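You operate a simulated robot arm through the tools that you are given. There is no shell and no other tool. Be economical: measure what you need, move in short steps, check, and stop when the job is done.

You run a simulated robot arm. Do the job below in one go: nothing can be reset, and whatever is moved stays where it is left.

JOB
Power the line up and bring the drum to the job card's heat.
Fine: key into its barrel, main switch on, air on, press reset; the display ends at READY.

Only the result counts: the job must be done as asked and must still hold three seconds after the hand-in. Knocking over, shifting, dropping, spilling or breaking anything else fails it.

ROBOT AND FRAMES
A 7-joint arm with a two-finger parallel gripper on a trunk, on a base that drives. Base frame: it is fixed to the floor where the robot stands at the start and does not move with it; the origin is under the middle of the robot, x ahead of it, y to its left, z up. Lengths are in m, angles in degrees, forces in N, time in s.
With the tool pointing down near the work surface it reaches from about 0.36 to 0.76 m from the robot's upright axis, wherever it stands. Its first joint turns from -115.0 to 115.0 degrees. Places, roughly: air lever [0.7, -0.4, 1.2]; coat dial [1, -1.4, 0.9]; dam clamp lever [1.2, -1.5, 1]; drain lever [1.2, -1, 1]; e-stop button [1, -4, 0.8]; feed lever [1.2, -1.2, 1]; heat dial [1, -1.8, 0.9]; heat display [1.3, -1.6, 1.1]; jog button [1, -3.7, 0.8]; key barrel [0.5, -0.3, 1.1]; lamp lever [1.1, -0.7, 1]; lift lever [1.1, -2.5, 1]; main switch [0.5, -0.5, 1.1]; mode dial [1.1, -3.6, 0.9]; orange knob [1, -1.6, 0.9]; orange lever [1.2, -2.2, 1]. Payload 3.91 kg.
Tool frame: the origin (TCP) lies between the finger pads and is the grasp point; the fingertips stand 0.03 m ahead of it; z points along the fingers, y is the line along which they close. The gripper opens to 0.11 m. The fingers are 0.02 m wide and 0.01 m thick; the gripper's body (0.048 by 0.112 m) begins 0.055 m behind the TCP.
Orientation is that of the tool frame in the base frame, as a unit quaternion [x, y, z, w]. With the fingers straight down and closing along the base's y, the tool's x points along the base's -x, its y along +y and its z along -z.

CONTROLS
- The arm moves only by the tool jog_arm. Its argument "series" is a list of rows, each a list of 7 numbers: the turn, a rotation vector about the tool's x, y, z in degrees, then the shift along the tool's x, y, z in m, then the gripper command, from -1 (fully open) to 1 (shut), values between in proportion. In form: [[rx, ry, rz, x, y, z, gripper], ...]. A call has 1 to 20 rows; each row is the pose to reach, as a shift and turn from the pose commanded when the call began, along the tool's axes at that moment. Rows are played at 5 a second. More than 0.05 m and 8.6 degrees between two rows, or a gripper value outside its range, and nothing of the call is played. A pose out of reach is approached as far as the arm can. The call stops where the force on the tool passes 80 N (or 10 N more than at its start, if that is more) or the arm is blocked; 0.2 s more then pass. Each finger travels about 0.108 m/s and halts on what it meets, pressing with about 44 N; the grip force reading is that of the motor and also rises with nothing between the fingers. The clock runs only during rows and for 0.2 s after the last one: add rows that repeat a pose to give the fingers time. It gives the time, the measured TCP pose, the force on the tool (base axes), the opening and the grip force at its end, in the units of the frame above (readings bear some noise), with the torque about the TCP (base axes, N m) and any sound that the robot's microphone picked up, and new pictures: "views" is both (left out), scene, wrist or none.
- Cameras (640 x 400 px; columns grow to the right, rows downward): "scene" is now at [0.0164, 0.1012, 1.8364]; the picture's right is [-0.66, -0.75, 0.00], its down [-0.45, 0.40, -0.80] and it looks along [0.60, -0.53, -0.60] (base axes); focal length 276 px, centre (320, 200). "wrist" rides on the gripper at [0.072, 0.017, -0.103] in the tool frame; the picture's right is [-0.23, 0.97, 0.00], its down [-0.76, -0.18, -0.62] and it looks along [-0.61, -0.14, 0.78] (tool axes); focal length 222 px, centre (320, 200). There is no depth. A picture from a camera that has moved, and an enlarged one, comes with that camera's place and axes in the base frame and with its lens. The place of the scene camera against the robot may be out by one fixed shift of up to 0.025 m in any direction.
- lift_body(by): slides the trunk up (or, below 0, down) by that many m; the arm and the scene camera ride with it, the base frame stays. It gives what a move gives, with no picture.
- base_move(legs): drives the robot by 1 to 6 legs, each [ahead, turn to the left] in m and degrees, along the robot's own axes; the way and the turn of a leg run together, so that a leg with both is an arc; at most 1.5 m and 180 degrees a leg. The arm and the cameras ride along, it lands a little off, and it stops where it bumps. It gives what a move gives, and a new picture of the scene camera.
- head_to(pan, tilt): turns the head with the scene camera to pan (to the left, within 155 degrees either way) and tilt (down, from -29 to 69), counted from straight ahead of the robot. It gives what a move gives, and a new picture of the scene camera.
- close_up(camera, box): a new picture of the part [left, top, right, bottom] of that camera's present view, enlarged. The clock stands still meanwhile.
- hand_in(): hands the job in; it is judged then, once.

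Work in short steps. Places have to be worked out from the pictures, the camera data and where the tool is seen: move nearer, look again, correct. Check each grasp and each placing, and mend what went wrong. You have 120 turns and 260 pictures in all, those below and enlarged ones among them. Open the gripper and draw the arm clear of the work before you hand the job in, unless the task says otherwise; then end with one line.

The tools are called after "Call:" as a command line: name --pt "numbers of a row" for each row, then --argument value for the rest, lists and objects as JSON in quotes. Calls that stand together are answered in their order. jog_arm: Moves the arm, as the interface text tells. Its arguments: {"type":"object","properties":{"series":{"type":"array","items":{"type":"array","items":{"type":"number"}}},"views":{"type":"string","enum":["both","scene","wrist","none"]}},"required":["series"]} The other tools are called the same way: lift_body (by) slides the trunk up or down; base_move (legs) drives the base; head_to (pan, tilt) turns the head that bears the scene camera; close_up (camera, box) takes an enlarged picture of a part of a camera's view; hand_in () hands the job in.

At the start:

```text
time: 0.0
position: [0.2522, -0.3968, 1.4733]
tool_rot: [0.0, 1.0, 0.0, 0.0]
contact_force: [1.2, 0.1, 0.0]
moment: [0.01, 0.0, -0.01]
width: 0.1101
finger_force: 0.0
trunk travel left (down, up): [-0.925, 0.065]
robot x, y, heading: [-0.0002, 0.0022, -0.1]
head pan, tilt: [-41.5, 37.0]
```

scene: 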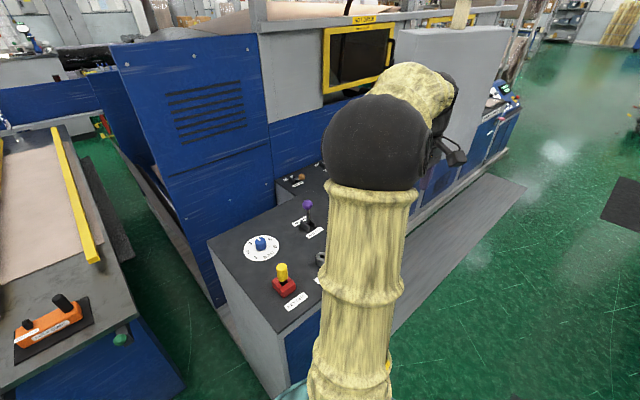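
wrist: 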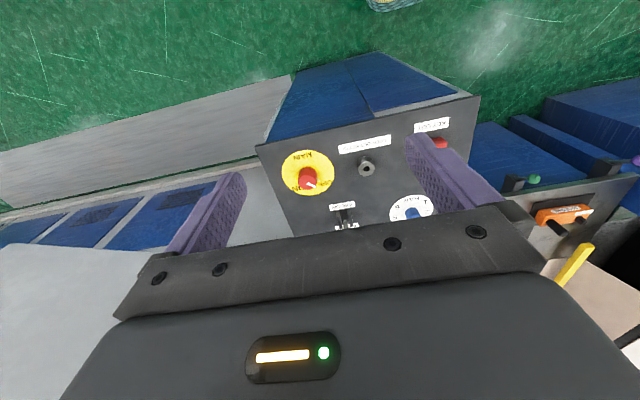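

I start by looking at the power panel closely in both pictures.

Call:
close_up --camera "wrist" --box '[240, 80, 640, 260]'

Call:
close_up --camera "scene" --box '[200, 160, 340, 320]'

Call:
close_up --camera "scene" --box '[310, 10, 410, 100]'

```text
1.60 times, centred on (440, 170) of wrist
camera zoom: at [0.1817, -0.3806, 1.5754], right [0.23, 0.97, 0.0], down [0.76, -0.18, 0.62], along [0.61, -0.14, -0.78], focal length 355 px, centre (128, 248)
```

zoom: 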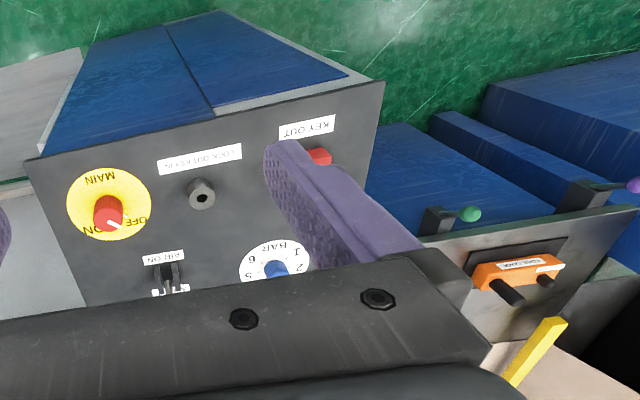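

```text
2.50 times, centred on (270, 240) of scene
camera zoom: at [0.0164, 0.1012, 1.8364], right [-0.66, -0.75, 0.0], down [-0.45, 0.4, -0.8], along [0.6, -0.53, -0.6], focal length 690 px, centre (445, 100)
```

zoom: 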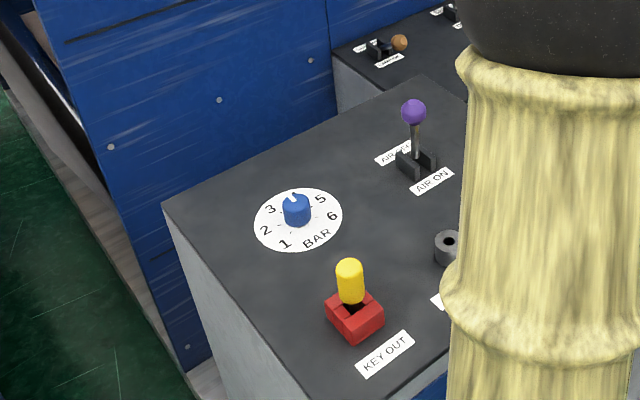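

```text
4.44 times, centred on (360, 55) of scene
camera zoom: at [0.0164, 0.1012, 1.8364], right [-0.66, -0.75, 0.0], down [-0.45, 0.4, -0.8], along [0.6, -0.53, -0.6], focal length 1228 px, centre (142, 844)
```

zoom: 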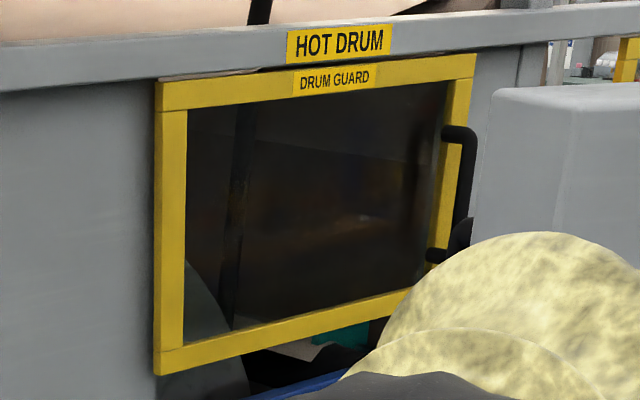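

The yellow key stands in a red holder by "KEY OUT"; the barrel is beside it. Now I look round for the reset, the display, and the job card.

Call:
head_to --pan -75 --tilt 25

Call:
head_to --pan 0 --tilt 30

Call:
head_to --pan 60 --tilt 30

```text
time: 1.0
position: [0.2541, -0.3983, 1.4731]
tool_rot: [0.0, 1.0, 0.0, 0.0]
contact_force: [-0.8, 0.3, 0.4]
moment: [0.01, 0.02, 0.02]
width: 0.1101
finger_force: 0.1
trunk travel left (down, up): [-0.925, 0.065]
robot x, y, heading: [0.0025, 0.0007, 0.1]
head pan, tilt: [-75.0, 25.0]
camera scene: at [-0.0247, 0.0698, 1.8552], right [-0.97, -0.26, 0.0], down [-0.11, 0.41, -0.91], along [0.24, -0.88, -0.42], focal length 276 px, centre (320, 200)
```

scene: 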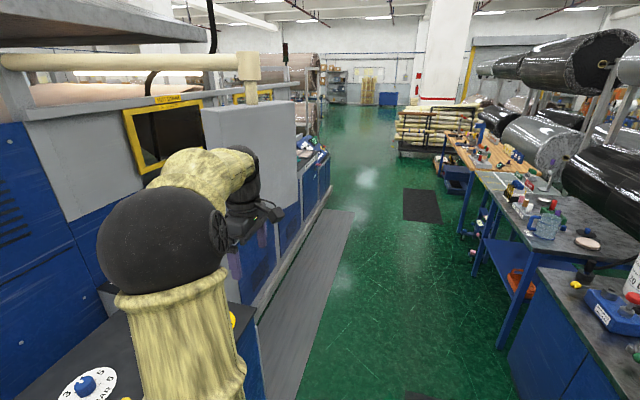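

```text
time: 2.5
position: [0.253, -0.3976, 1.473]
tool_rot: [0.0, 1.0, 0.0, 0.0]
contact_force: [0.3, -0.4, -0.5]
moment: [-0.03, 0.0, -0.02]
width: 0.1101
finger_force: 0.1
trunk travel left (down, up): [-0.925, 0.065]
robot x, y, heading: [0.0008, -0.0036, -0.1]
head pan, tilt: [0.0, 30.0]
camera scene: at [0.0417, 0.1587, 1.8472], right [0.0, -1.0, 0.0], down [-0.5, 0.0, -0.87], along [0.87, 0.0, -0.5], focal length 276 px, centre (320, 200)
```

scene: 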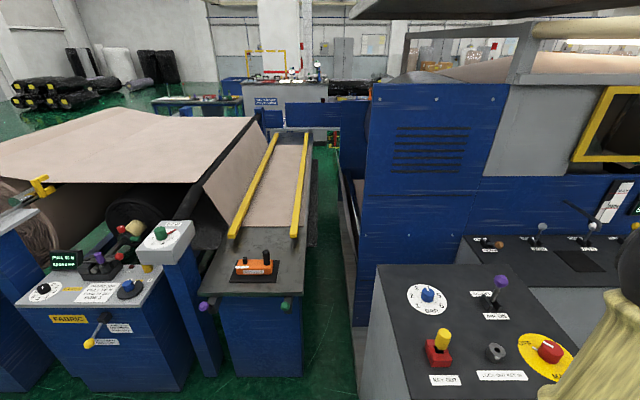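

```text
time: 3.8
position: [0.2529, -0.3964, 1.4727]
tool_rot: [0.0, 1.0, 0.0, -0.001]
contact_force: [0.5, 0.3, 0.2]
moment: [-0.01, -0.01, 0.01]
width: 0.1101
finger_force: 0.1
trunk travel left (down, up): [-0.925, 0.065]
robot x, y, heading: [-0.0019, 0.0004, 0.0]
head pan, tilt: [60.0, 30.0]
camera scene: at [-0.0034, 0.2371, 1.8472], right [0.87, -0.5, 0.0], down [-0.25, -0.43, -0.87], along [0.43, 0.75, -0.5], focal length 276 px, centre (320, 200)
```

scene: 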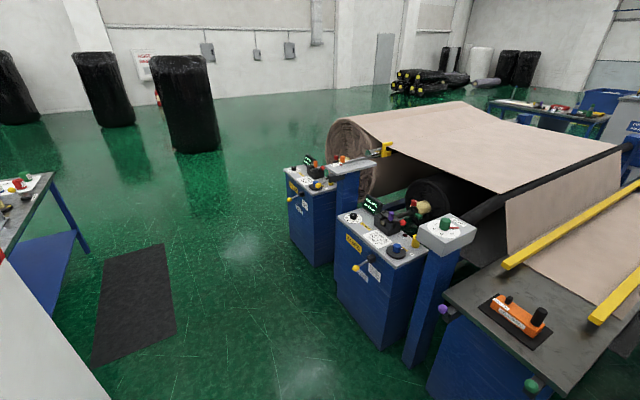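

I see the front of the coater at the right; I turn to it and enlarge.

Call:
head_to --pan -22 --tilt 30

Call:
close_up --camera "scene" --box '[280, 120, 440, 220]'

Call:
close_up --camera "scene" --box '[200, 220, 440, 370]'

```text
time: 5.3
position: [0.254, -0.3974, 1.4737]
tool_rot: [-0.001, 1.0, 0.0, 0.001]
contact_force: [0.3, 0.8, 0.4]
moment: [0.0, 0.01, 0.0]
width: 0.1101
finger_force: 0.1
trunk travel left (down, up): [-0.925, 0.065]
robot x, y, heading: [-0.0036, 0.0015, 0.4]
head pan, tilt: [-22.0, 30.0]
camera scene: at [0.0352, 0.1251, 1.8472], right [-0.37, -0.93, 0.0], down [-0.46, 0.19, -0.87], along [0.8, -0.32, -0.5], focal length 276 px, centre (320, 200)
```

scene: 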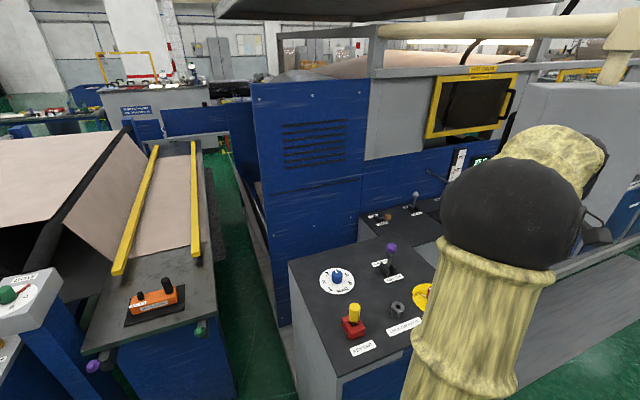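

```text
4.00 times, centred on (360, 170) of scene
camera zoom: at [0.0352, 0.1251, 1.8472], right [-0.37, -0.93, 0.0], down [-0.46, 0.19, -0.87], along [0.8, -0.32, -0.5], focal length 1105 px, centre (160, 320)
```

zoom: 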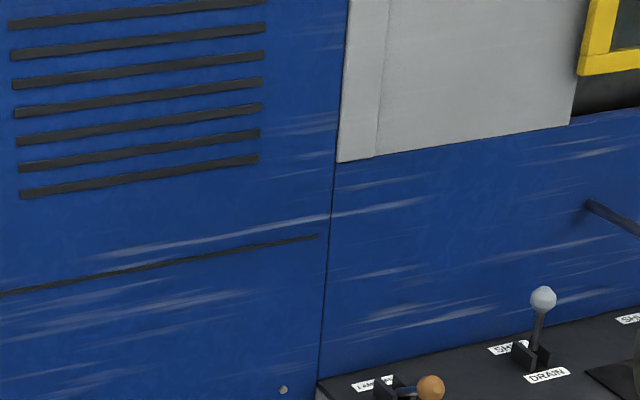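

```text
2.67 times, centred on (320, 295) of scene
camera zoom: at [0.0352, 0.1251, 1.8472], right [-0.37, -0.93, 0.0], down [-0.46, 0.19, -0.87], along [0.8, -0.32, -0.5], focal length 737 px, centre (320, -53)
```

zoom: 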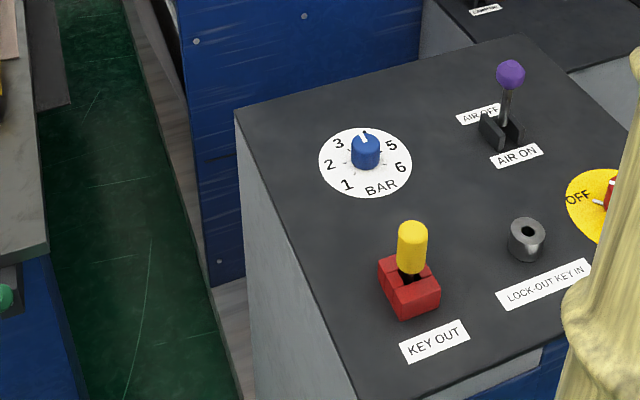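

The holder is at about (0.49, -0.165) and the barrel at about (0.49, -0.32). I move the open gripper above the key to look with the wrist camera.

Call:
jog_arm --pt "0 0 0 -0.03 0.028 0.01 -1" --pt "0 0 0 -0.06 0.057 0.03 -1" --pt "0 0 0 -0.09 0.085 0.05 -1" --pt "0 0 0 -0.12 0.113 0.07 -1" --pt "0 0 0 -0.15 0.142 0.09 -1" --pt "0 0 0 -0.18 0.17 0.11 -1" --pt "0 0 0 -0.21 0.2 0.13 -1" --pt "0 0 0 -0.24 0.225 0.15 -1" --pt "0 0 0 -0.24 0.225 0.17 -1" --pt "0 0 0 -0.24 0.225 0.17 -1"

```text
time: 7.5
position: [0.4934, -0.1711, 1.3026]
tool_rot: [0.0, 1.0, -0.001, 0.0]
contact_force: [0.1, -0.7, -0.3]
moment: [-0.02, -0.05, 0.03]
width: 0.1097
finger_force: 0.0
trunk travel left (down, up): [-0.925, 0.065]
robot x, y, heading: [0.0015, -0.0029, 0.1]
head pan, tilt: [-22.0, 30.0]
camera scene: at [0.0355, 0.1256, 1.8471], right [-0.37, -0.93, 0.0], down [-0.46, 0.19, -0.87], along [0.8, -0.32, -0.5], focal length 276 px, centre (320, 200)
camera wrist: at [0.4218, -0.1551, 1.4051], right [0.23, 0.97, 0.0], down [0.76, -0.18, 0.62], along [0.61, -0.14, -0.78], focal length 222 px, centre (320, 200)
```

scene: 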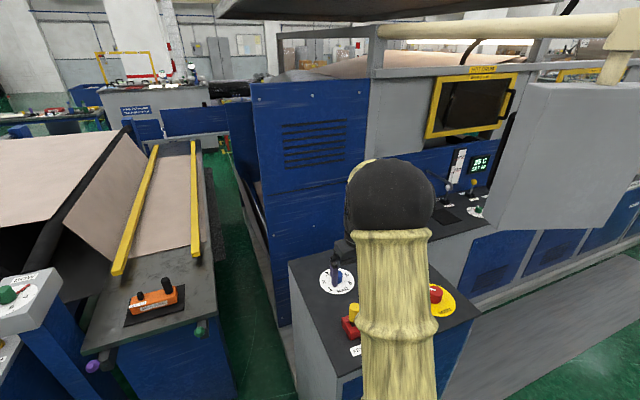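
wrist: 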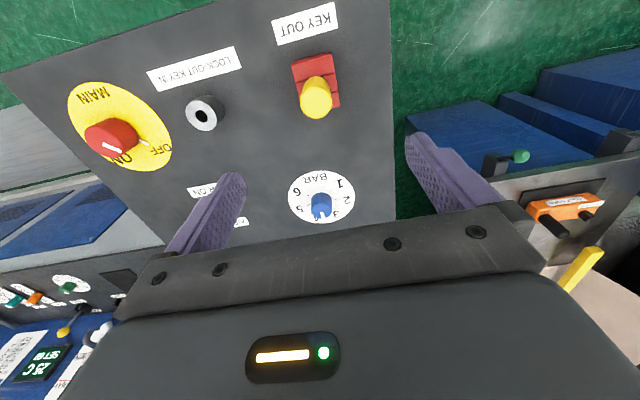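

The display and the card are visible now. I enlarge those, plus the panel in the wrist view.

Call:
close_up --camera "scene" --box '[430, 140, 510, 220]'

Call:
close_up --camera "wrist" --box '[60, 0, 380, 200]'

Call:
close_up --camera "wrist" --box '[0, 260, 160, 400]'

```text
5.00 times, centred on (470, 180) of scene
camera zoom: at [0.0355, 0.1256, 1.8471], right [-0.37, -0.93, 0.0], down [-0.46, 0.19, -0.87], along [0.8, -0.32, -0.5], focal length 1381 px, centre (-430, 300)
```

zoom: 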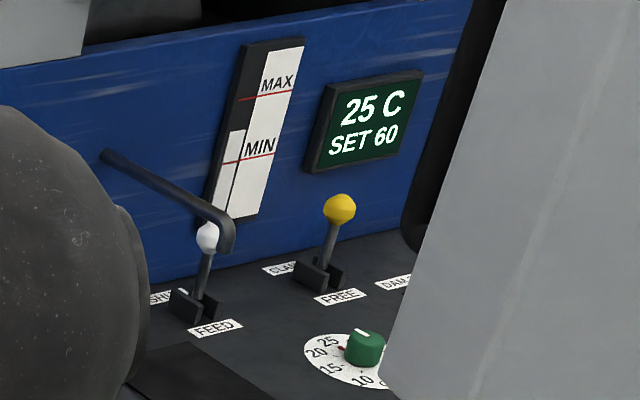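

```text
2.00 times, centred on (220, 100) of wrist
camera zoom: at [0.4218, -0.1551, 1.4051], right [0.23, 0.97, 0.0], down [0.76, -0.18, 0.62], along [0.61, -0.14, -0.78], focal length 444 px, centre (520, 400)
```

zoom: 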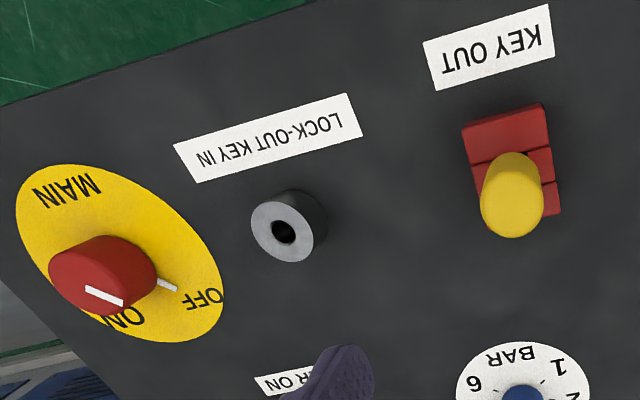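

```text
2.86 times, centred on (80, 330) of wrist
camera zoom: at [0.4218, -0.1551, 1.4051], right [0.23, 0.97, 0.0], down [0.76, -0.18, 0.62], along [0.61, -0.14, -0.78], focal length 635 px, centre (1006, -171)
```

zoom: 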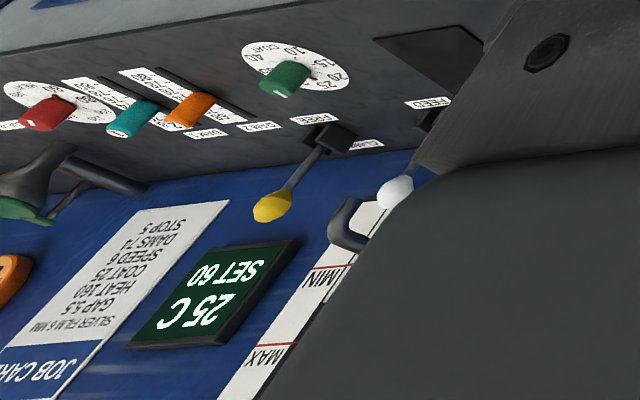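

The job card seems to read HEAT 160. I lower the open fingers a little over the key for a second sighting.

Call:
jog_arm --pt "0 0 0 0 0 0.03 -1" --pt "0 0 0 0 0 0.06 -1" --pt "0 0 0 0 0 0.06 -1" --views "wrist"

Call:
close_up --camera "wrist" --box '[160, 0, 480, 200]'

```text
time: 8.3
position: [0.4924, -0.172, 1.2427]
tool_rot: [0.0, 1.0, 0.0, 0.0]
contact_force: [0.4, 0.5, -0.7]
moment: [0.0, -0.01, 0.02]
width: 0.11
finger_force: 0.1
trunk travel left (down, up): [-0.925, 0.065]
robot x, y, heading: [-0.0022, 0.0002, 0.1]
head pan, tilt: [-22.0, 30.0]
camera wrist: at [0.4217, -0.1547, 1.3452], right [0.23, 0.97, 0.0], down [0.76, -0.18, 0.62], along [0.61, -0.14, -0.78], focal length 222 px, centre (320, 200)
```

wrist: 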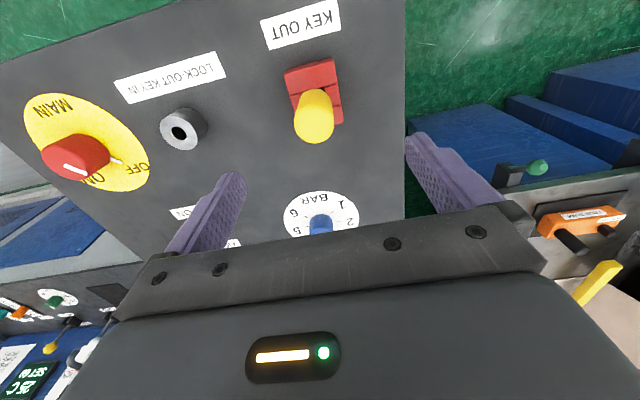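

```text
2.00 times, centred on (320, 100) of wrist
camera zoom: at [0.4217, -0.1547, 1.3452], right [0.23, 0.97, 0.0], down [0.76, -0.18, 0.62], along [0.61, -0.14, -0.78], focal length 444 px, centre (320, 400)
```

zoom: 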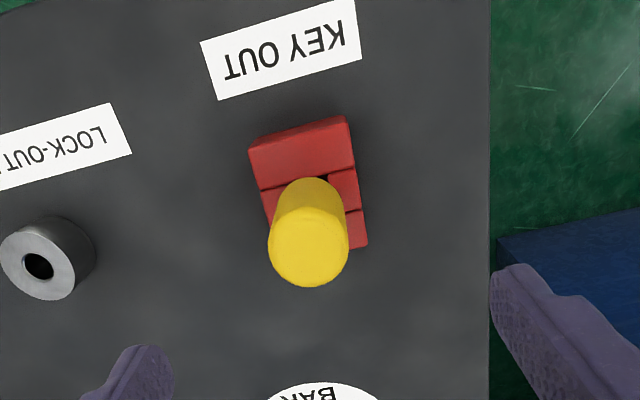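

The key handle is at about (0.495, -0.177) with its top near 1.13–1.15. I centre over it and descend further.

Call:
jog_arm --pt "0 0 0 -0.003 -0.005 0.03 -1" --pt "0 0 0 -0.003 -0.005 0.06 -1" --pt "0 0 0 -0.003 -0.005 0.09 -1" --pt "0 0 0 -0.003 -0.005 0.1 -0.6" --pt "0 0 0 -0.003 -0.005 0.1 -0.6"

Call:
close_up --camera "wrist" --box '[200, 50, 440, 210]'

Call:
close_up --camera "scene" --box '[280, 240, 480, 380]'

```text
time: 9.5
position: [0.4963, -0.1767, 1.1415]
tool_rot: [-0.001, 1.0, 0.0, -0.001]
contact_force: [-0.2, 0.0, 1.2]
moment: [0.0, 0.0, 0.0]
width: 0.088
finger_force: 0.0
trunk travel left (down, up): [-0.925, 0.065]
robot x, y, heading: [-0.0023, 0.006, 0.2]
head pan, tilt: [-22.0, 30.0]
camera scene: at [0.0354, 0.1248, 1.8472], right [-0.37, -0.93, 0.0], down [-0.46, 0.19, -0.87], along [0.8, -0.32, -0.5], focal length 276 px, centre (320, 200)
camera wrist: at [0.4245, -0.1605, 1.2452], right [0.23, 0.97, 0.0], down [0.76, -0.18, 0.62], along [0.61, -0.14, -0.78], focal length 222 px, centre (320, 200)
```

scene: 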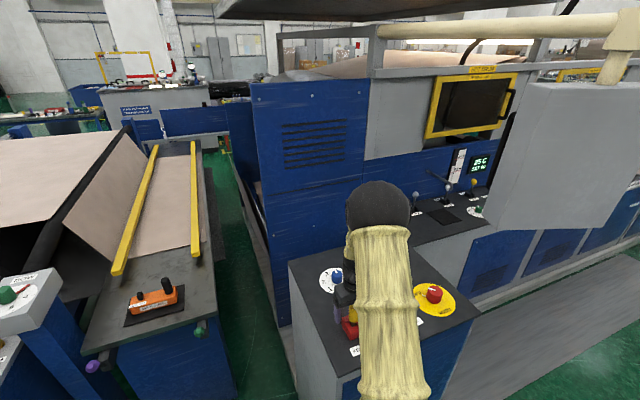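
wrist: 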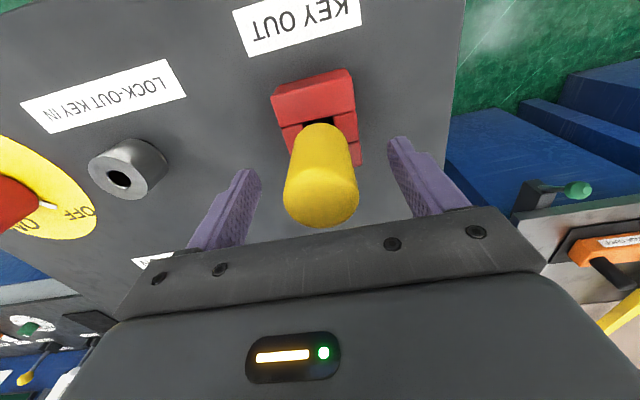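

```text
2.50 times, centred on (320, 130) of wrist
camera zoom: at [0.4245, -0.1605, 1.2452], right [0.23, 0.97, 0.0], down [0.76, -0.18, 0.62], along [0.61, -0.14, -0.78], focal length 555 px, centre (320, 375)
```

zoom: 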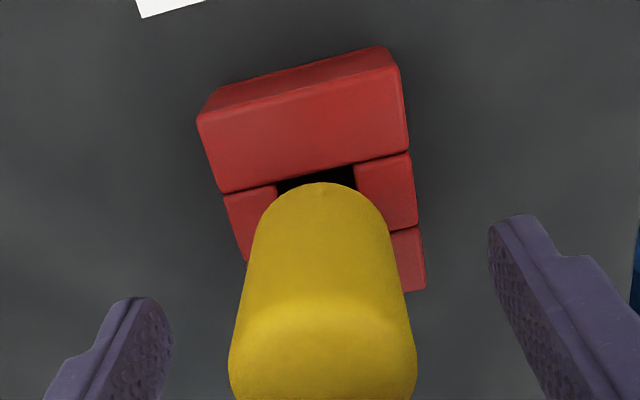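

```text
2.86 times, centred on (380, 310) of scene
camera zoom: at [0.0354, 0.1248, 1.8472], right [-0.37, -0.93, 0.0], down [-0.46, 0.19, -0.87], along [0.8, -0.32, -0.5], focal length 789 px, centre (149, -114)
```

zoom: 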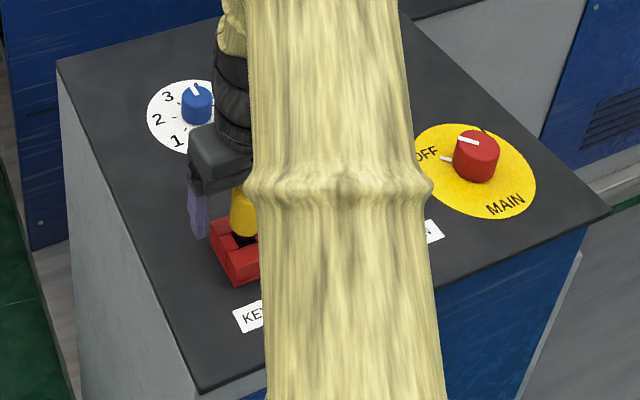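

The fingers straddle the handle (top ≈1.15, bottom ≈1.10). I close here, slightly lower.

Call:
jog_arm --pt "0 0 0 0 0 0.004 -0.6" --pt "0 0 0 0 0 0.004 0" --pt "0 0 0 0 0 0.004 0.5" --pt "0 0 0 0 0 0.004 1" --pt "0 0 0 0 0 0.004 1" --pt "0 0 0 0 0 0.004 1" --views "wrist"

```text
time: 10.9
position: [0.4954, -0.1769, 1.1397]
tool_rot: [0.0, 1.0, 0.0, -0.001]
contact_force: [-0.6, 0.3, 1.4]
moment: [0.02, -0.01, -0.01]
width: 0.0237
finger_force: 44.1
trunk travel left (down, up): [-0.925, 0.065]
robot x, y, heading: [-0.0004, -0.0012, 0.2]
head pan, tilt: [-22.0, 30.0]
camera wrist: at [0.4245, -0.1603, 1.2413], right [0.23, 0.97, 0.0], down [0.76, -0.18, 0.62], along [0.61, -0.14, -0.78], focal length 222 px, centre (320, 200)
```

wrist: 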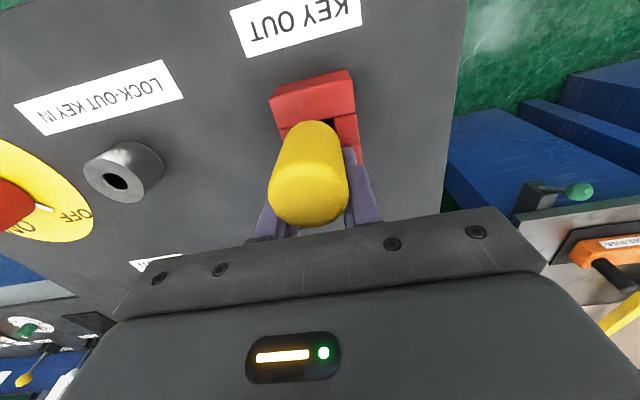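

Grip closed at 0.024 m. I enlarge to check whether the handle is squarely held.

Call:
close_up --camera "wrist" --box '[230, 90, 400, 250]'

Call:
close_up --camera "scene" --box '[310, 250, 390, 350]'

```text
2.50 times, centred on (315, 170) of wrist
camera zoom: at [0.4245, -0.1603, 1.2413], right [0.23, 0.97, 0.0], down [0.76, -0.18, 0.62], along [0.61, -0.14, -0.78], focal length 555 px, centre (332, 275)
```

zoom: 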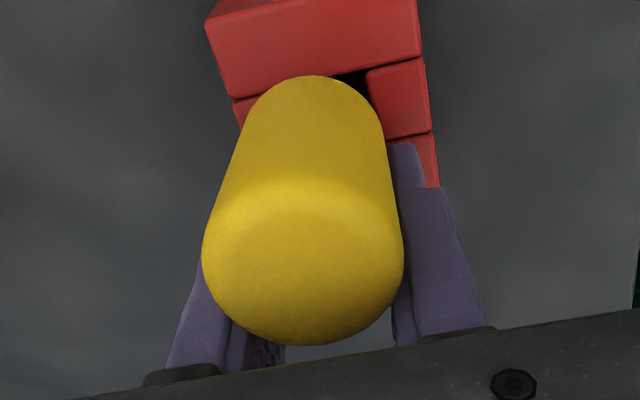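

```text
4.00 times, centred on (350, 300) of scene
camera zoom: at [0.0351, 0.1251, 1.8472], right [-0.37, -0.93, 0.0], down [-0.46, 0.19, -0.87], along [0.8, -0.32, -0.5], focal length 1105 px, centre (200, -200)
```

zoom: 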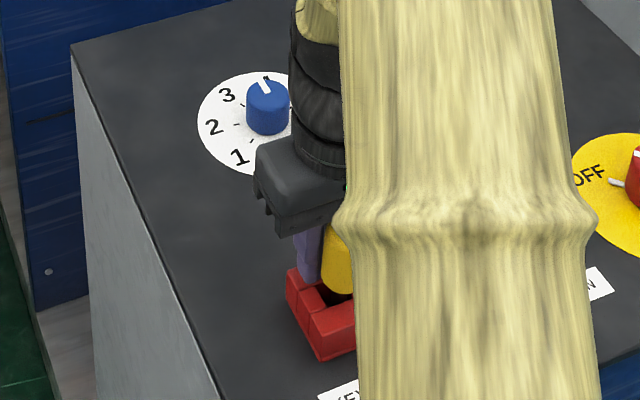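

The pads hold only the far edge of the handle; its centre is nearer x ≈ 0.474. I open, shift back 0.02 and re-grip.

Call:
jog_arm --pt "0 0 0 0 0 0 -0.4" --pt "0 0 0 0 0 0 -0.4" --pt "0 0 0 0.02 0 0 -0.4" --pt "0 0 0 0.02 0 0 -0.4" --pt "0 0 0 0.02 0 0 0.3" --pt "0 0 0 0.02 0 0 1" --pt "0 0 0 0.02 0 0 1" --pt "0 0 0 0.02 0 0 1" --views "wrist"

Call:
close_up --camera "wrist" --box '[230, 90, 400, 250]'

```text
time: 12.7
position: [0.4756, -0.1773, 1.1381]
tool_rot: [0.0, 1.0, 0.0, 0.0]
contact_force: [-0.1, 2.3, -1.5]
moment: [0.15, 0.02, -0.03]
width: 0.031
finger_force: 44.1
trunk travel left (down, up): [-0.925, 0.065]
robot x, y, heading: [-0.0006, 0.0004, -0.2]
head pan, tilt: [-22.0, 30.0]
camera wrist: at [0.4044, -0.1604, 1.2412], right [0.23, 0.97, 0.0], down [0.76, -0.18, 0.62], along [0.61, -0.14, -0.78], focal length 222 px, centre (320, 200)
```

wrist: 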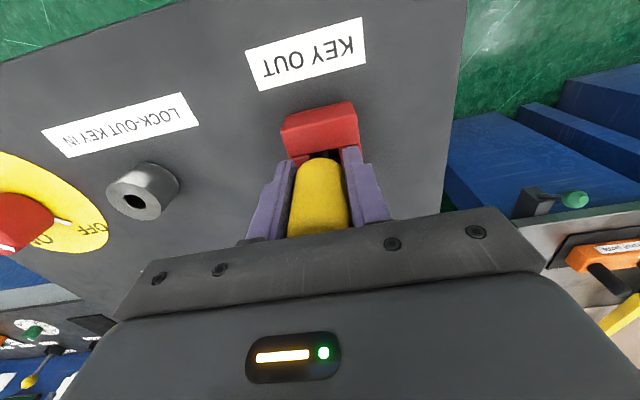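

```text
2.50 times, centred on (315, 170) of wrist
camera zoom: at [0.4044, -0.1604, 1.2412], right [0.23, 0.97, 0.0], down [0.76, -0.18, 0.62], along [0.61, -0.14, -0.78], focal length 555 px, centre (332, 275)
```

zoom: 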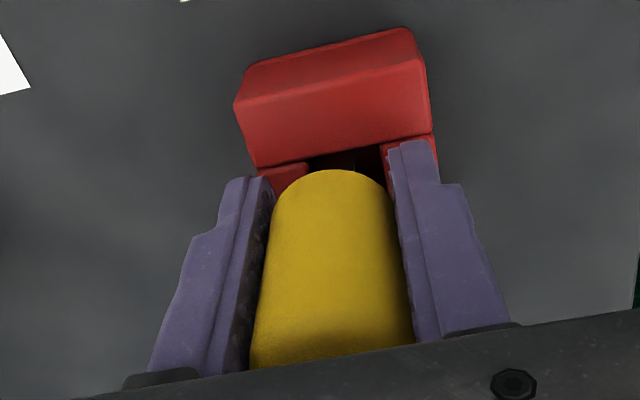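

A square grip now (0.031). I lift straight up to draw the key out.

Call:
jog_arm --pt "0 0 0 0 0 -0.02 1" --pt "0 0 0 0 0 -0.04 1" --pt "0 0 0 0 0 -0.06 1" --pt "0 0 0 0 0 -0.08 1" --pt "0 0 0 0 0 -0.1 1" --pt "0 0 0 0 0 -0.1 1"

Call:
close_up --camera "scene" --box '[280, 220, 480, 360]'

```text
time: 14.1
position: [0.4761, -0.1786, 1.2385]
tool_rot: [0.0, 1.0, 0.0, 0.0]
contact_force: [0.5, 0.2, -0.7]
moment: [-0.01, 0.02, 0.03]
width: 0.0309
finger_force: 43.9
trunk travel left (down, up): [-0.925, 0.065]
robot x, y, heading: [0.0019, 0.0035, -0.2]
head pan, tilt: [-22.0, 30.0]
camera scene: at [0.0359, 0.1247, 1.8472], right [-0.37, -0.93, 0.0], down [-0.46, 0.19, -0.87], along [0.8, -0.32, -0.5], focal length 276 px, centre (320, 200)
camera wrist: at [0.4046, -0.1615, 1.3416], right [0.23, 0.97, 0.0], down [0.76, -0.18, 0.62], along [0.61, -0.14, -0.78], focal length 222 px, centre (320, 200)
```

scene: 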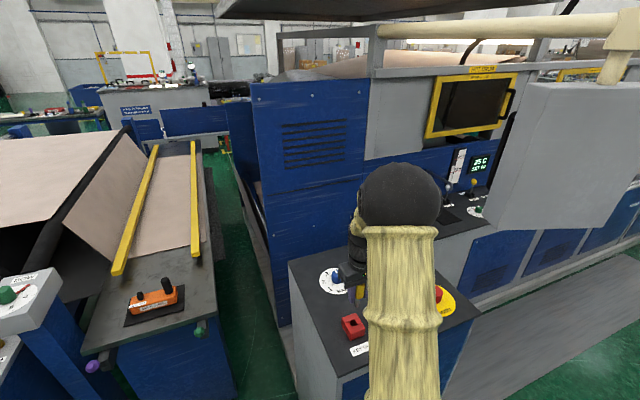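
wrist: 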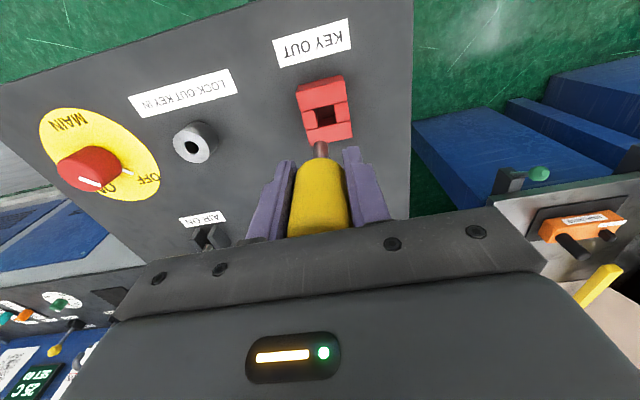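

```text
2.86 times, centred on (380, 290) of scene
camera zoom: at [0.0359, 0.1247, 1.8472], right [-0.37, -0.93, 0.0], down [-0.46, 0.19, -0.87], along [0.8, -0.32, -0.5], focal length 789 px, centre (149, -57)
```

zoom: 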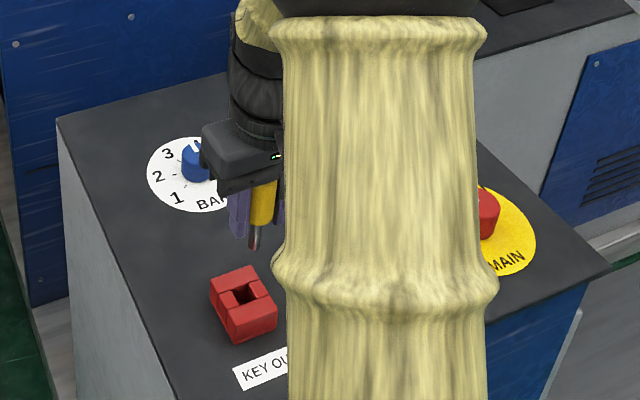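

The key is free. I enlarge the wrist view to measure the barrel hole relative to the holder's hole (whose place I know).

Call:
close_up --camera "wrist" --box '[160, 60, 370, 190]'

```text
3.05 times, centred on (265, 125) of wrist
camera zoom: at [0.4046, -0.1615, 1.3416], right [0.23, 0.97, 0.0], down [0.76, -0.18, 0.62], along [0.61, -0.14, -0.78], focal length 677 px, centre (488, 429)
```

zoom: 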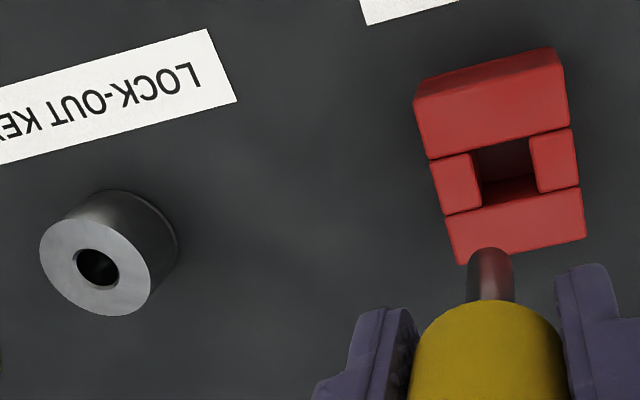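

The barrel hole works out at about (0.480, -0.330), its top at about z 1.10. I carry the key over it and look again.

Call:
jog_arm --pt "0 0 0 0 -0.03 0 1" --pt "0 0 0 0 -0.065 0 1" --pt "0 0 0 -0.002 -0.1 0 1" --pt "0 0 0 -0.004 -0.135 0 1" --pt "0 0 0 -0.0045 -0.151 0 1" --pt "0 0 0 -0.0045 -0.151 0.03 1" --pt "0 0 0 -0.0045 -0.151 0.03 1" --views "wrist"

Call:
close_up --camera "wrist" --box '[220, 80, 420, 240]'

```text
time: 15.7
position: [0.48, -0.3285, 1.2087]
tool_rot: [0.0, 1.0, 0.0, 0.0]
contact_force: [-0.8, 1.2, -0.7]
moment: [-0.02, 0.0, 0.0]
width: 0.0309
finger_force: 44.4
trunk travel left (down, up): [-0.925, 0.065]
robot x, y, heading: [-0.0026, 0.0036, 0.1]
head pan, tilt: [-22.0, 30.0]
camera wrist: at [0.4081, -0.3115, 1.3115], right [0.23, 0.97, 0.0], down [0.76, -0.18, 0.62], along [0.61, -0.14, -0.78], focal length 222 px, centre (320, 200)
```

wrist: 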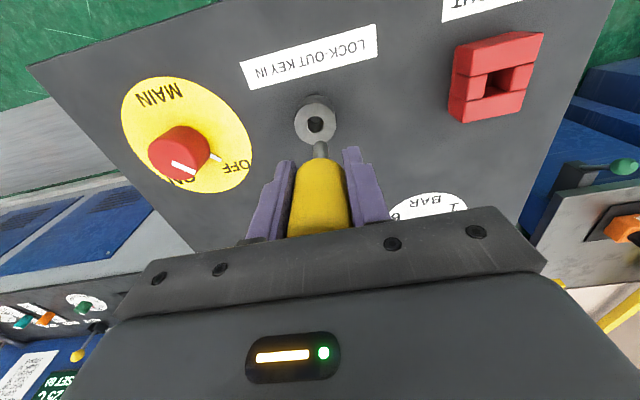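

```text
2.50 times, centred on (320, 160) of wrist
camera zoom: at [0.4081, -0.3115, 1.3115], right [0.23, 0.97, 0.0], down [0.76, -0.18, 0.62], along [0.61, -0.14, -0.78], focal length 555 px, centre (320, 300)
```

zoom: 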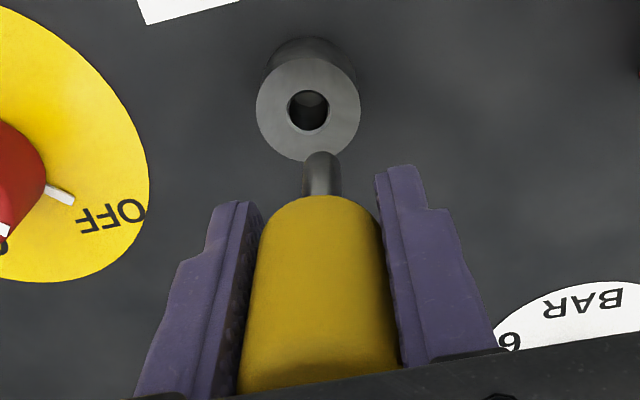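

Two sightings agree on the hole at (0.482, -0.3327, 1.0995). I correct and lower until the pin tip is just over it.

Call:
jog_arm --pt "0 0 0 -0.002 -0.005 0.015 1" --pt "0 0 0 -0.002 -0.005 0.03 1" --pt "0 0 0 -0.002 -0.005 0.04 1" --pt "0 0 0 -0.002 -0.005 0.04 1" --views "wrist"

Call:
close_up --camera "wrist" --box '[260, 100, 380, 190]'

```text
time: 16.7
position: [0.483, -0.3324, 1.1685]
tool_rot: [-0.001, 1.0, -0.001, 0.0]
contact_force: [0.2, 0.8, 0.1]
moment: [0.0, 0.0, 0.02]
width: 0.031
finger_force: 43.6
trunk travel left (down, up): [-0.925, 0.065]
robot x, y, heading: [0.0023, -0.003, -0.1]
head pan, tilt: [-22.0, 30.0]
camera wrist: at [0.4108, -0.3169, 1.2711], right [0.23, 0.97, 0.0], down [0.76, -0.18, 0.62], along [0.61, -0.14, -0.78], focal length 222 px, centre (320, 200)
```

wrist: 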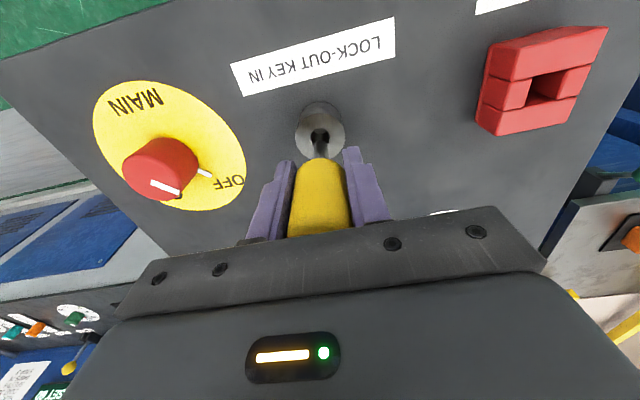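

```text
4.44 times, centred on (320, 145) of wrist
camera zoom: at [0.4108, -0.3169, 1.2711], right [0.23, 0.97, 0.0], down [0.76, -0.18, 0.62], along [0.61, -0.14, -0.78], focal length 987 px, centre (320, 444)
```

zoom: 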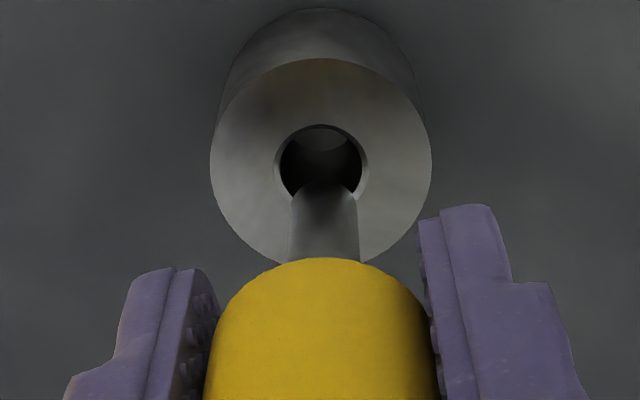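

The pin is lined up over the hole within a couple of mm. I lower another 12 mm and check force and picture.

Call:
jog_arm --pt "0 0 0 0.0005 0 0.006 1" --pt "0 0 0 0.0005 0 0.012 1" --pt "0 0 0 0.0005 0 0.012 1" --views "none"

Call:
close_up --camera "wrist" --box '[260, 90, 380, 180]'

```text
time: 17.5
position: [0.481, -0.3323, 1.1638]
tool_rot: [0.0, 1.0, -0.006, 0.006]
contact_force: [2.1, -3.7, 56.0]
moment: [-0.36, -0.46, 0.02]
width: 0.0307
finger_force: 43.8
trunk travel left (down, up): [-0.925, 0.065]
robot x, y, heading: [0.0036, -0.0024, -0.3]
head pan, tilt: [-22.0, 30.0]
```

```text
4.44 times, centred on (320, 135) of wrist
camera zoom: at [0.4085, -0.3153, 1.2654], right [0.23, 0.97, -0.01], down [0.75, -0.17, 0.63], along [0.62, -0.15, -0.77], focal length 987 px, centre (320, 489)
```

zoom: 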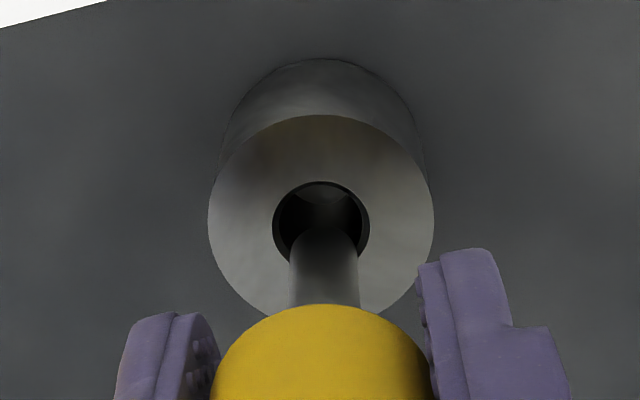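

The tip touched the rim on its +x side. I back off, shift about 4.5 mm toward -x, and try again.

Call:
jog_arm --pt "0 0 0 0 0 -0.012 1" --pt "0 0 0 0.0045 0 -0.012 1" --pt "0 0 0 0.0045 0 -0.006 1" --pt "0 0 0 0.0045 0 0 1" --pt "0 0 0 0.0045 0 0 1" --views "none"

Call:
close_up --camera "wrist" --box '[260, 90, 380, 180]'

```text
time: 18.7
position: [0.4766, -0.3344, 1.1558]
tool_rot: [0.0, 1.0, 0.0, -0.001]
contact_force: [-0.1, 0.4, -1.7]
moment: [-0.03, 0.03, 0.0]
width: 0.0308
finger_force: 44.2
trunk travel left (down, up): [-0.925, 0.065]
robot x, y, heading: [-0.0011, -0.0026, 0.3]
head pan, tilt: [-22.0, 30.0]
```

```text
4.44 times, centred on (320, 135) of wrist
camera zoom: at [0.4061, -0.3168, 1.2589], right [0.23, 0.97, 0.0], down [0.76, -0.18, 0.62], along [0.61, -0.14, -0.78], focal length 987 px, centre (320, 489)
```

zoom: 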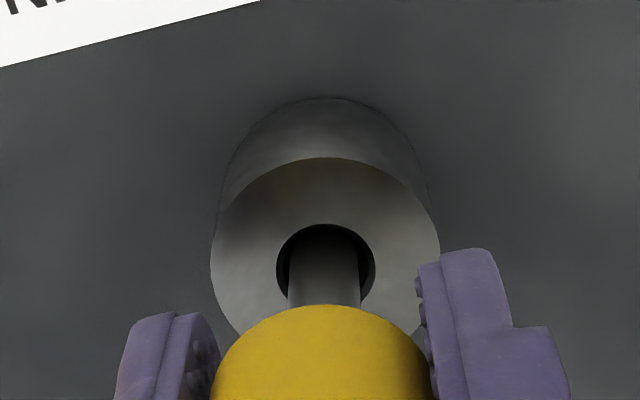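

The pin is in the bore with no force. I push down in small steps till it seats.

Call:
jog_arm --pt "0 0 0 0 0 0.006 1" --pt "0 0 0 0 0 0.012 1" --pt "0 0 0 0 0 0.018 1" --pt "0 0 0 0 0 0.024 1" --pt "0 0 0 0 0 0.024 1" --views "none"

Call:
close_up --camera "wrist" --box '[240, 80, 400, 200]'

```text
time: 19.9
position: [0.4772, -0.333, 1.1364]
tool_rot: [0.001, 1.0, -0.001, 0.003]
contact_force: [0.8, -1.2, 20.5]
moment: [-0.02, -0.08, 0.0]
width: 0.0307
finger_force: 44.0
trunk travel left (down, up): [-0.925, 0.065]
robot x, y, heading: [0.0008, -0.0012, -0.1]
head pan, tilt: [-22.0, 30.0]
```

```text
3.33 times, centred on (320, 140) of wrist
camera zoom: at [0.4058, -0.3163, 1.238], right [0.23, 0.97, 0.0], down [0.76, -0.17, 0.63], along [0.61, -0.14, -0.78], focal length 740 px, centre (320, 400)
```

zoom: 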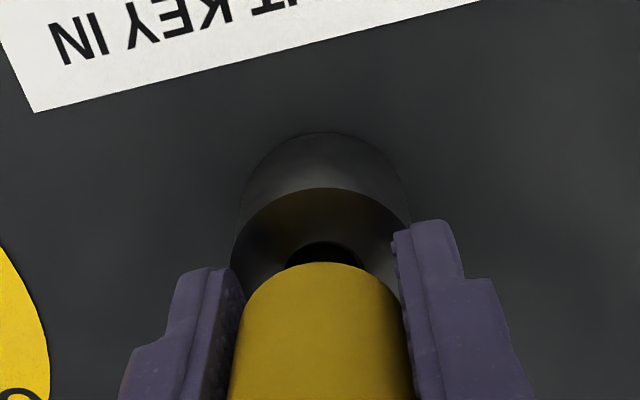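

It is seated at about 20 N. I open the fingers, rise and check how the key sits.

Call:
jog_arm --pt "0 0 0 0 0 -0.005 1" --pt "0 0 0 0 0 -0.005 0" --pt "0 0 0 0 0 -0.005 -0.3" --pt "0 0 0 0 0 -0.005 -0.3" --pt "0 0 0 0 0 -0.04 -0.3" --pt "0 0 0 0 0 -0.08 -0.3" --pt "0 0 0 0.02 0 -0.12 -0.3" --pt "0 0 0 0.04 0 -0.14 -0.3"

Call:
close_up --camera "wrist" --box '[160, 60, 400, 210]'

```text
time: 21.7
position: [0.4377, -0.3329, 1.2737]
tool_rot: [0.0, 1.0, 0.0, -0.001]
contact_force: [0.0, -0.1, -0.2]
moment: [-0.03, 0.04, 0.01]
width: 0.0714
finger_force: 0.0
trunk travel left (down, up): [-0.925, 0.065]
robot x, y, heading: [0.0046, 0.0022, -0.2]
head pan, tilt: [-22.0, 30.0]
camera scene: at [0.0346, 0.125, 1.8472], right [-0.37, -0.93, 0.0], down [-0.46, 0.19, -0.87], along [0.8, -0.32, -0.5], focal length 276 px, centre (320, 200)
camera wrist: at [0.3658, -0.3164, 1.3764], right [0.23, 0.97, 0.0], down [0.76, -0.18, 0.62], along [0.61, -0.14, -0.78], focal length 222 px, centre (320, 200)
```

scene: 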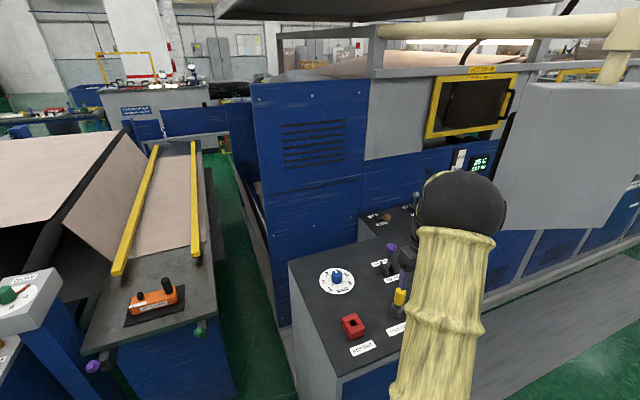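
wrist: 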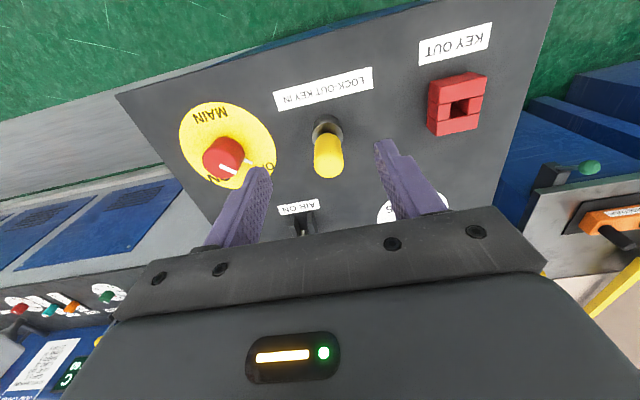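

```text
2.67 times, centred on (280, 135) of wrist
camera zoom: at [0.3658, -0.3164, 1.3764], right [0.23, 0.97, 0.0], down [0.76, -0.18, 0.62], along [0.61, -0.14, -0.78], focal length 592 px, centre (427, 373)
```

zoom: 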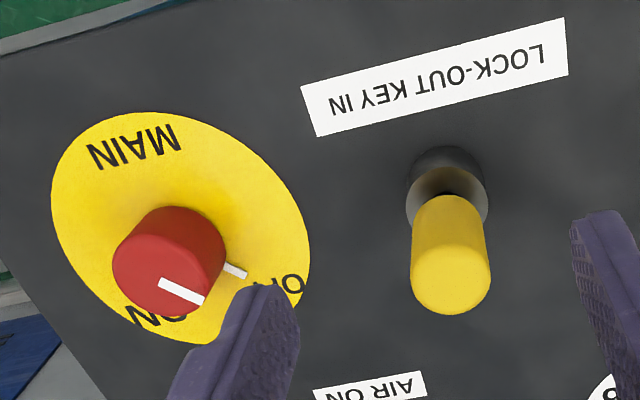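

The key stands upright in the barrel. I press on its top with closed fingers to make sure it is fully home.

Call:
jog_arm --pt "0 0 0 -0.02 0 0 1" --pt "0 0 0 -0.039 0 0 1" --pt "0 0 0 -0.039 0 0.03 1" --pt "0 0 0 -0.039 0 0.05 1" --pt "0 0 0 -0.039 0 0.06 1" --pt "0 0 0 -0.039 0 0.068 1" --pt "0 0 0 -0.039 0 0.076 1" --pt "0 0 0 -0.039 0 0.084 1" --pt "0 0 0 -0.039 0 0.092 1" --views "wrist"

```text
time: 23.5
position: [0.4789, -0.3378, 1.2048]
tool_rot: [0.0, 1.0, -0.01, 0.011]
contact_force: [-8.6, 4.3, 46.9]
moment: [0.34, 0.66, -0.04]
width: 0.0
finger_force: 37.9
trunk travel left (down, up): [-0.925, 0.065]
robot x, y, heading: [-0.0006, 0.0005, -0.2]
head pan, tilt: [-22.0, 30.0]
stopped in row 9: the force on the tool passed its limit (the readings are from after the stop); the commanded pose is now the measured one
camera wrist: at [0.4047, -0.3185, 1.3057], right [0.23, 0.97, -0.02], down [0.75, -0.16, 0.64], along [0.63, -0.16, -0.76], focal length 222 px, centre (320, 200)
```

wrist: 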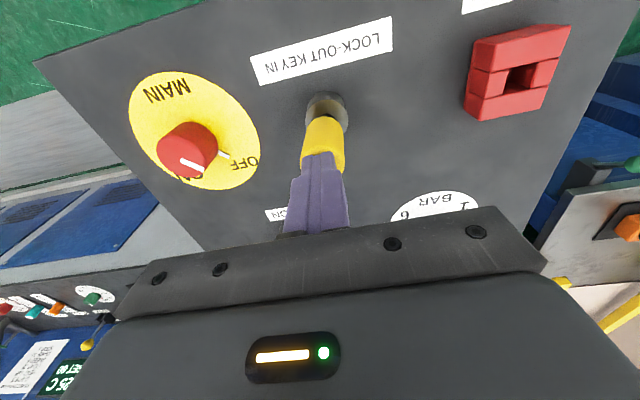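

The key is home. I rise and move to view the main switch, levelling the tool.

Call:
jog_arm --pt "0 0 0 0 0 -0.04 1" --pt "0 0 0 0.02 -0.03 -0.07 0.5" --pt "0 0 0 0.04 -0.07 -0.08 0" --pt "0 0 0 0.05 -0.11 -0.08 -0.6" --pt "0 0 0 0.05 -0.145 -0.08 -1" --pt "0 0 0 0.05 -0.145 -0.08 -1" --views "wrist"

Call:
close_up --camera "wrist" --box '[220, 60, 460, 210]'

```text
time: 24.9
position: [0.4289, -0.4811, 1.2813]
tool_rot: [0.001, 1.0, -0.007, 0.008]
contact_force: [0.3, 0.3, 1.1]
moment: [-0.01, -0.01, 0.01]
width: 0.1102
finger_force: 0.1
trunk travel left (down, up): [-0.925, 0.065]
robot x, y, heading: [0.0035, -0.0004, -0.1]
head pan, tilt: [-22.0, 30.0]
camera wrist: at [0.3559, -0.4625, 1.3824], right [0.23, 0.97, -0.01], down [0.75, -0.17, 0.64], along [0.62, -0.15, -0.77], focal length 222 px, centre (320, 200)
```

wrist: 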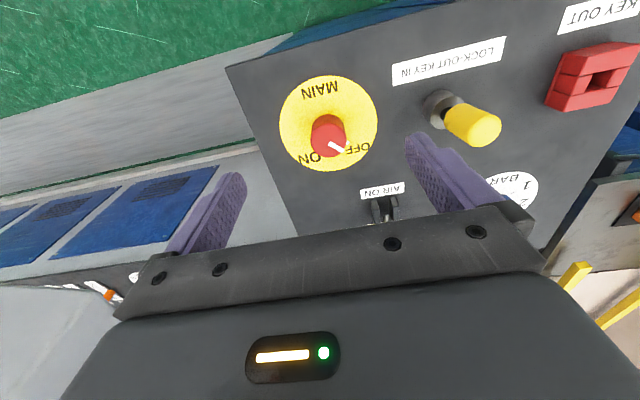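

```text
2.67 times, centred on (340, 135) of wrist
camera zoom: at [0.3559, -0.4625, 1.3824], right [0.23, 0.97, -0.01], down [0.75, -0.17, 0.64], along [0.62, -0.15, -0.77], focal length 592 px, centre (267, 373)
```

zoom: 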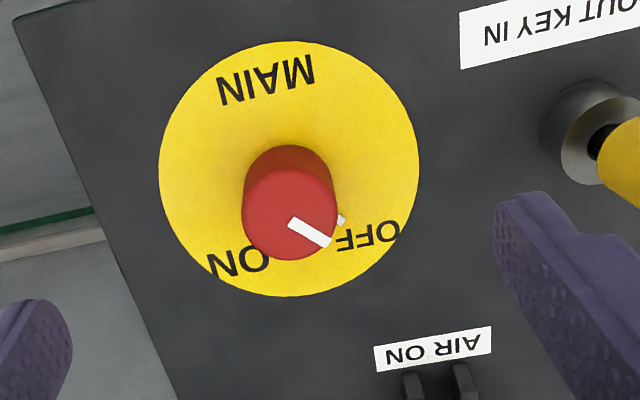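

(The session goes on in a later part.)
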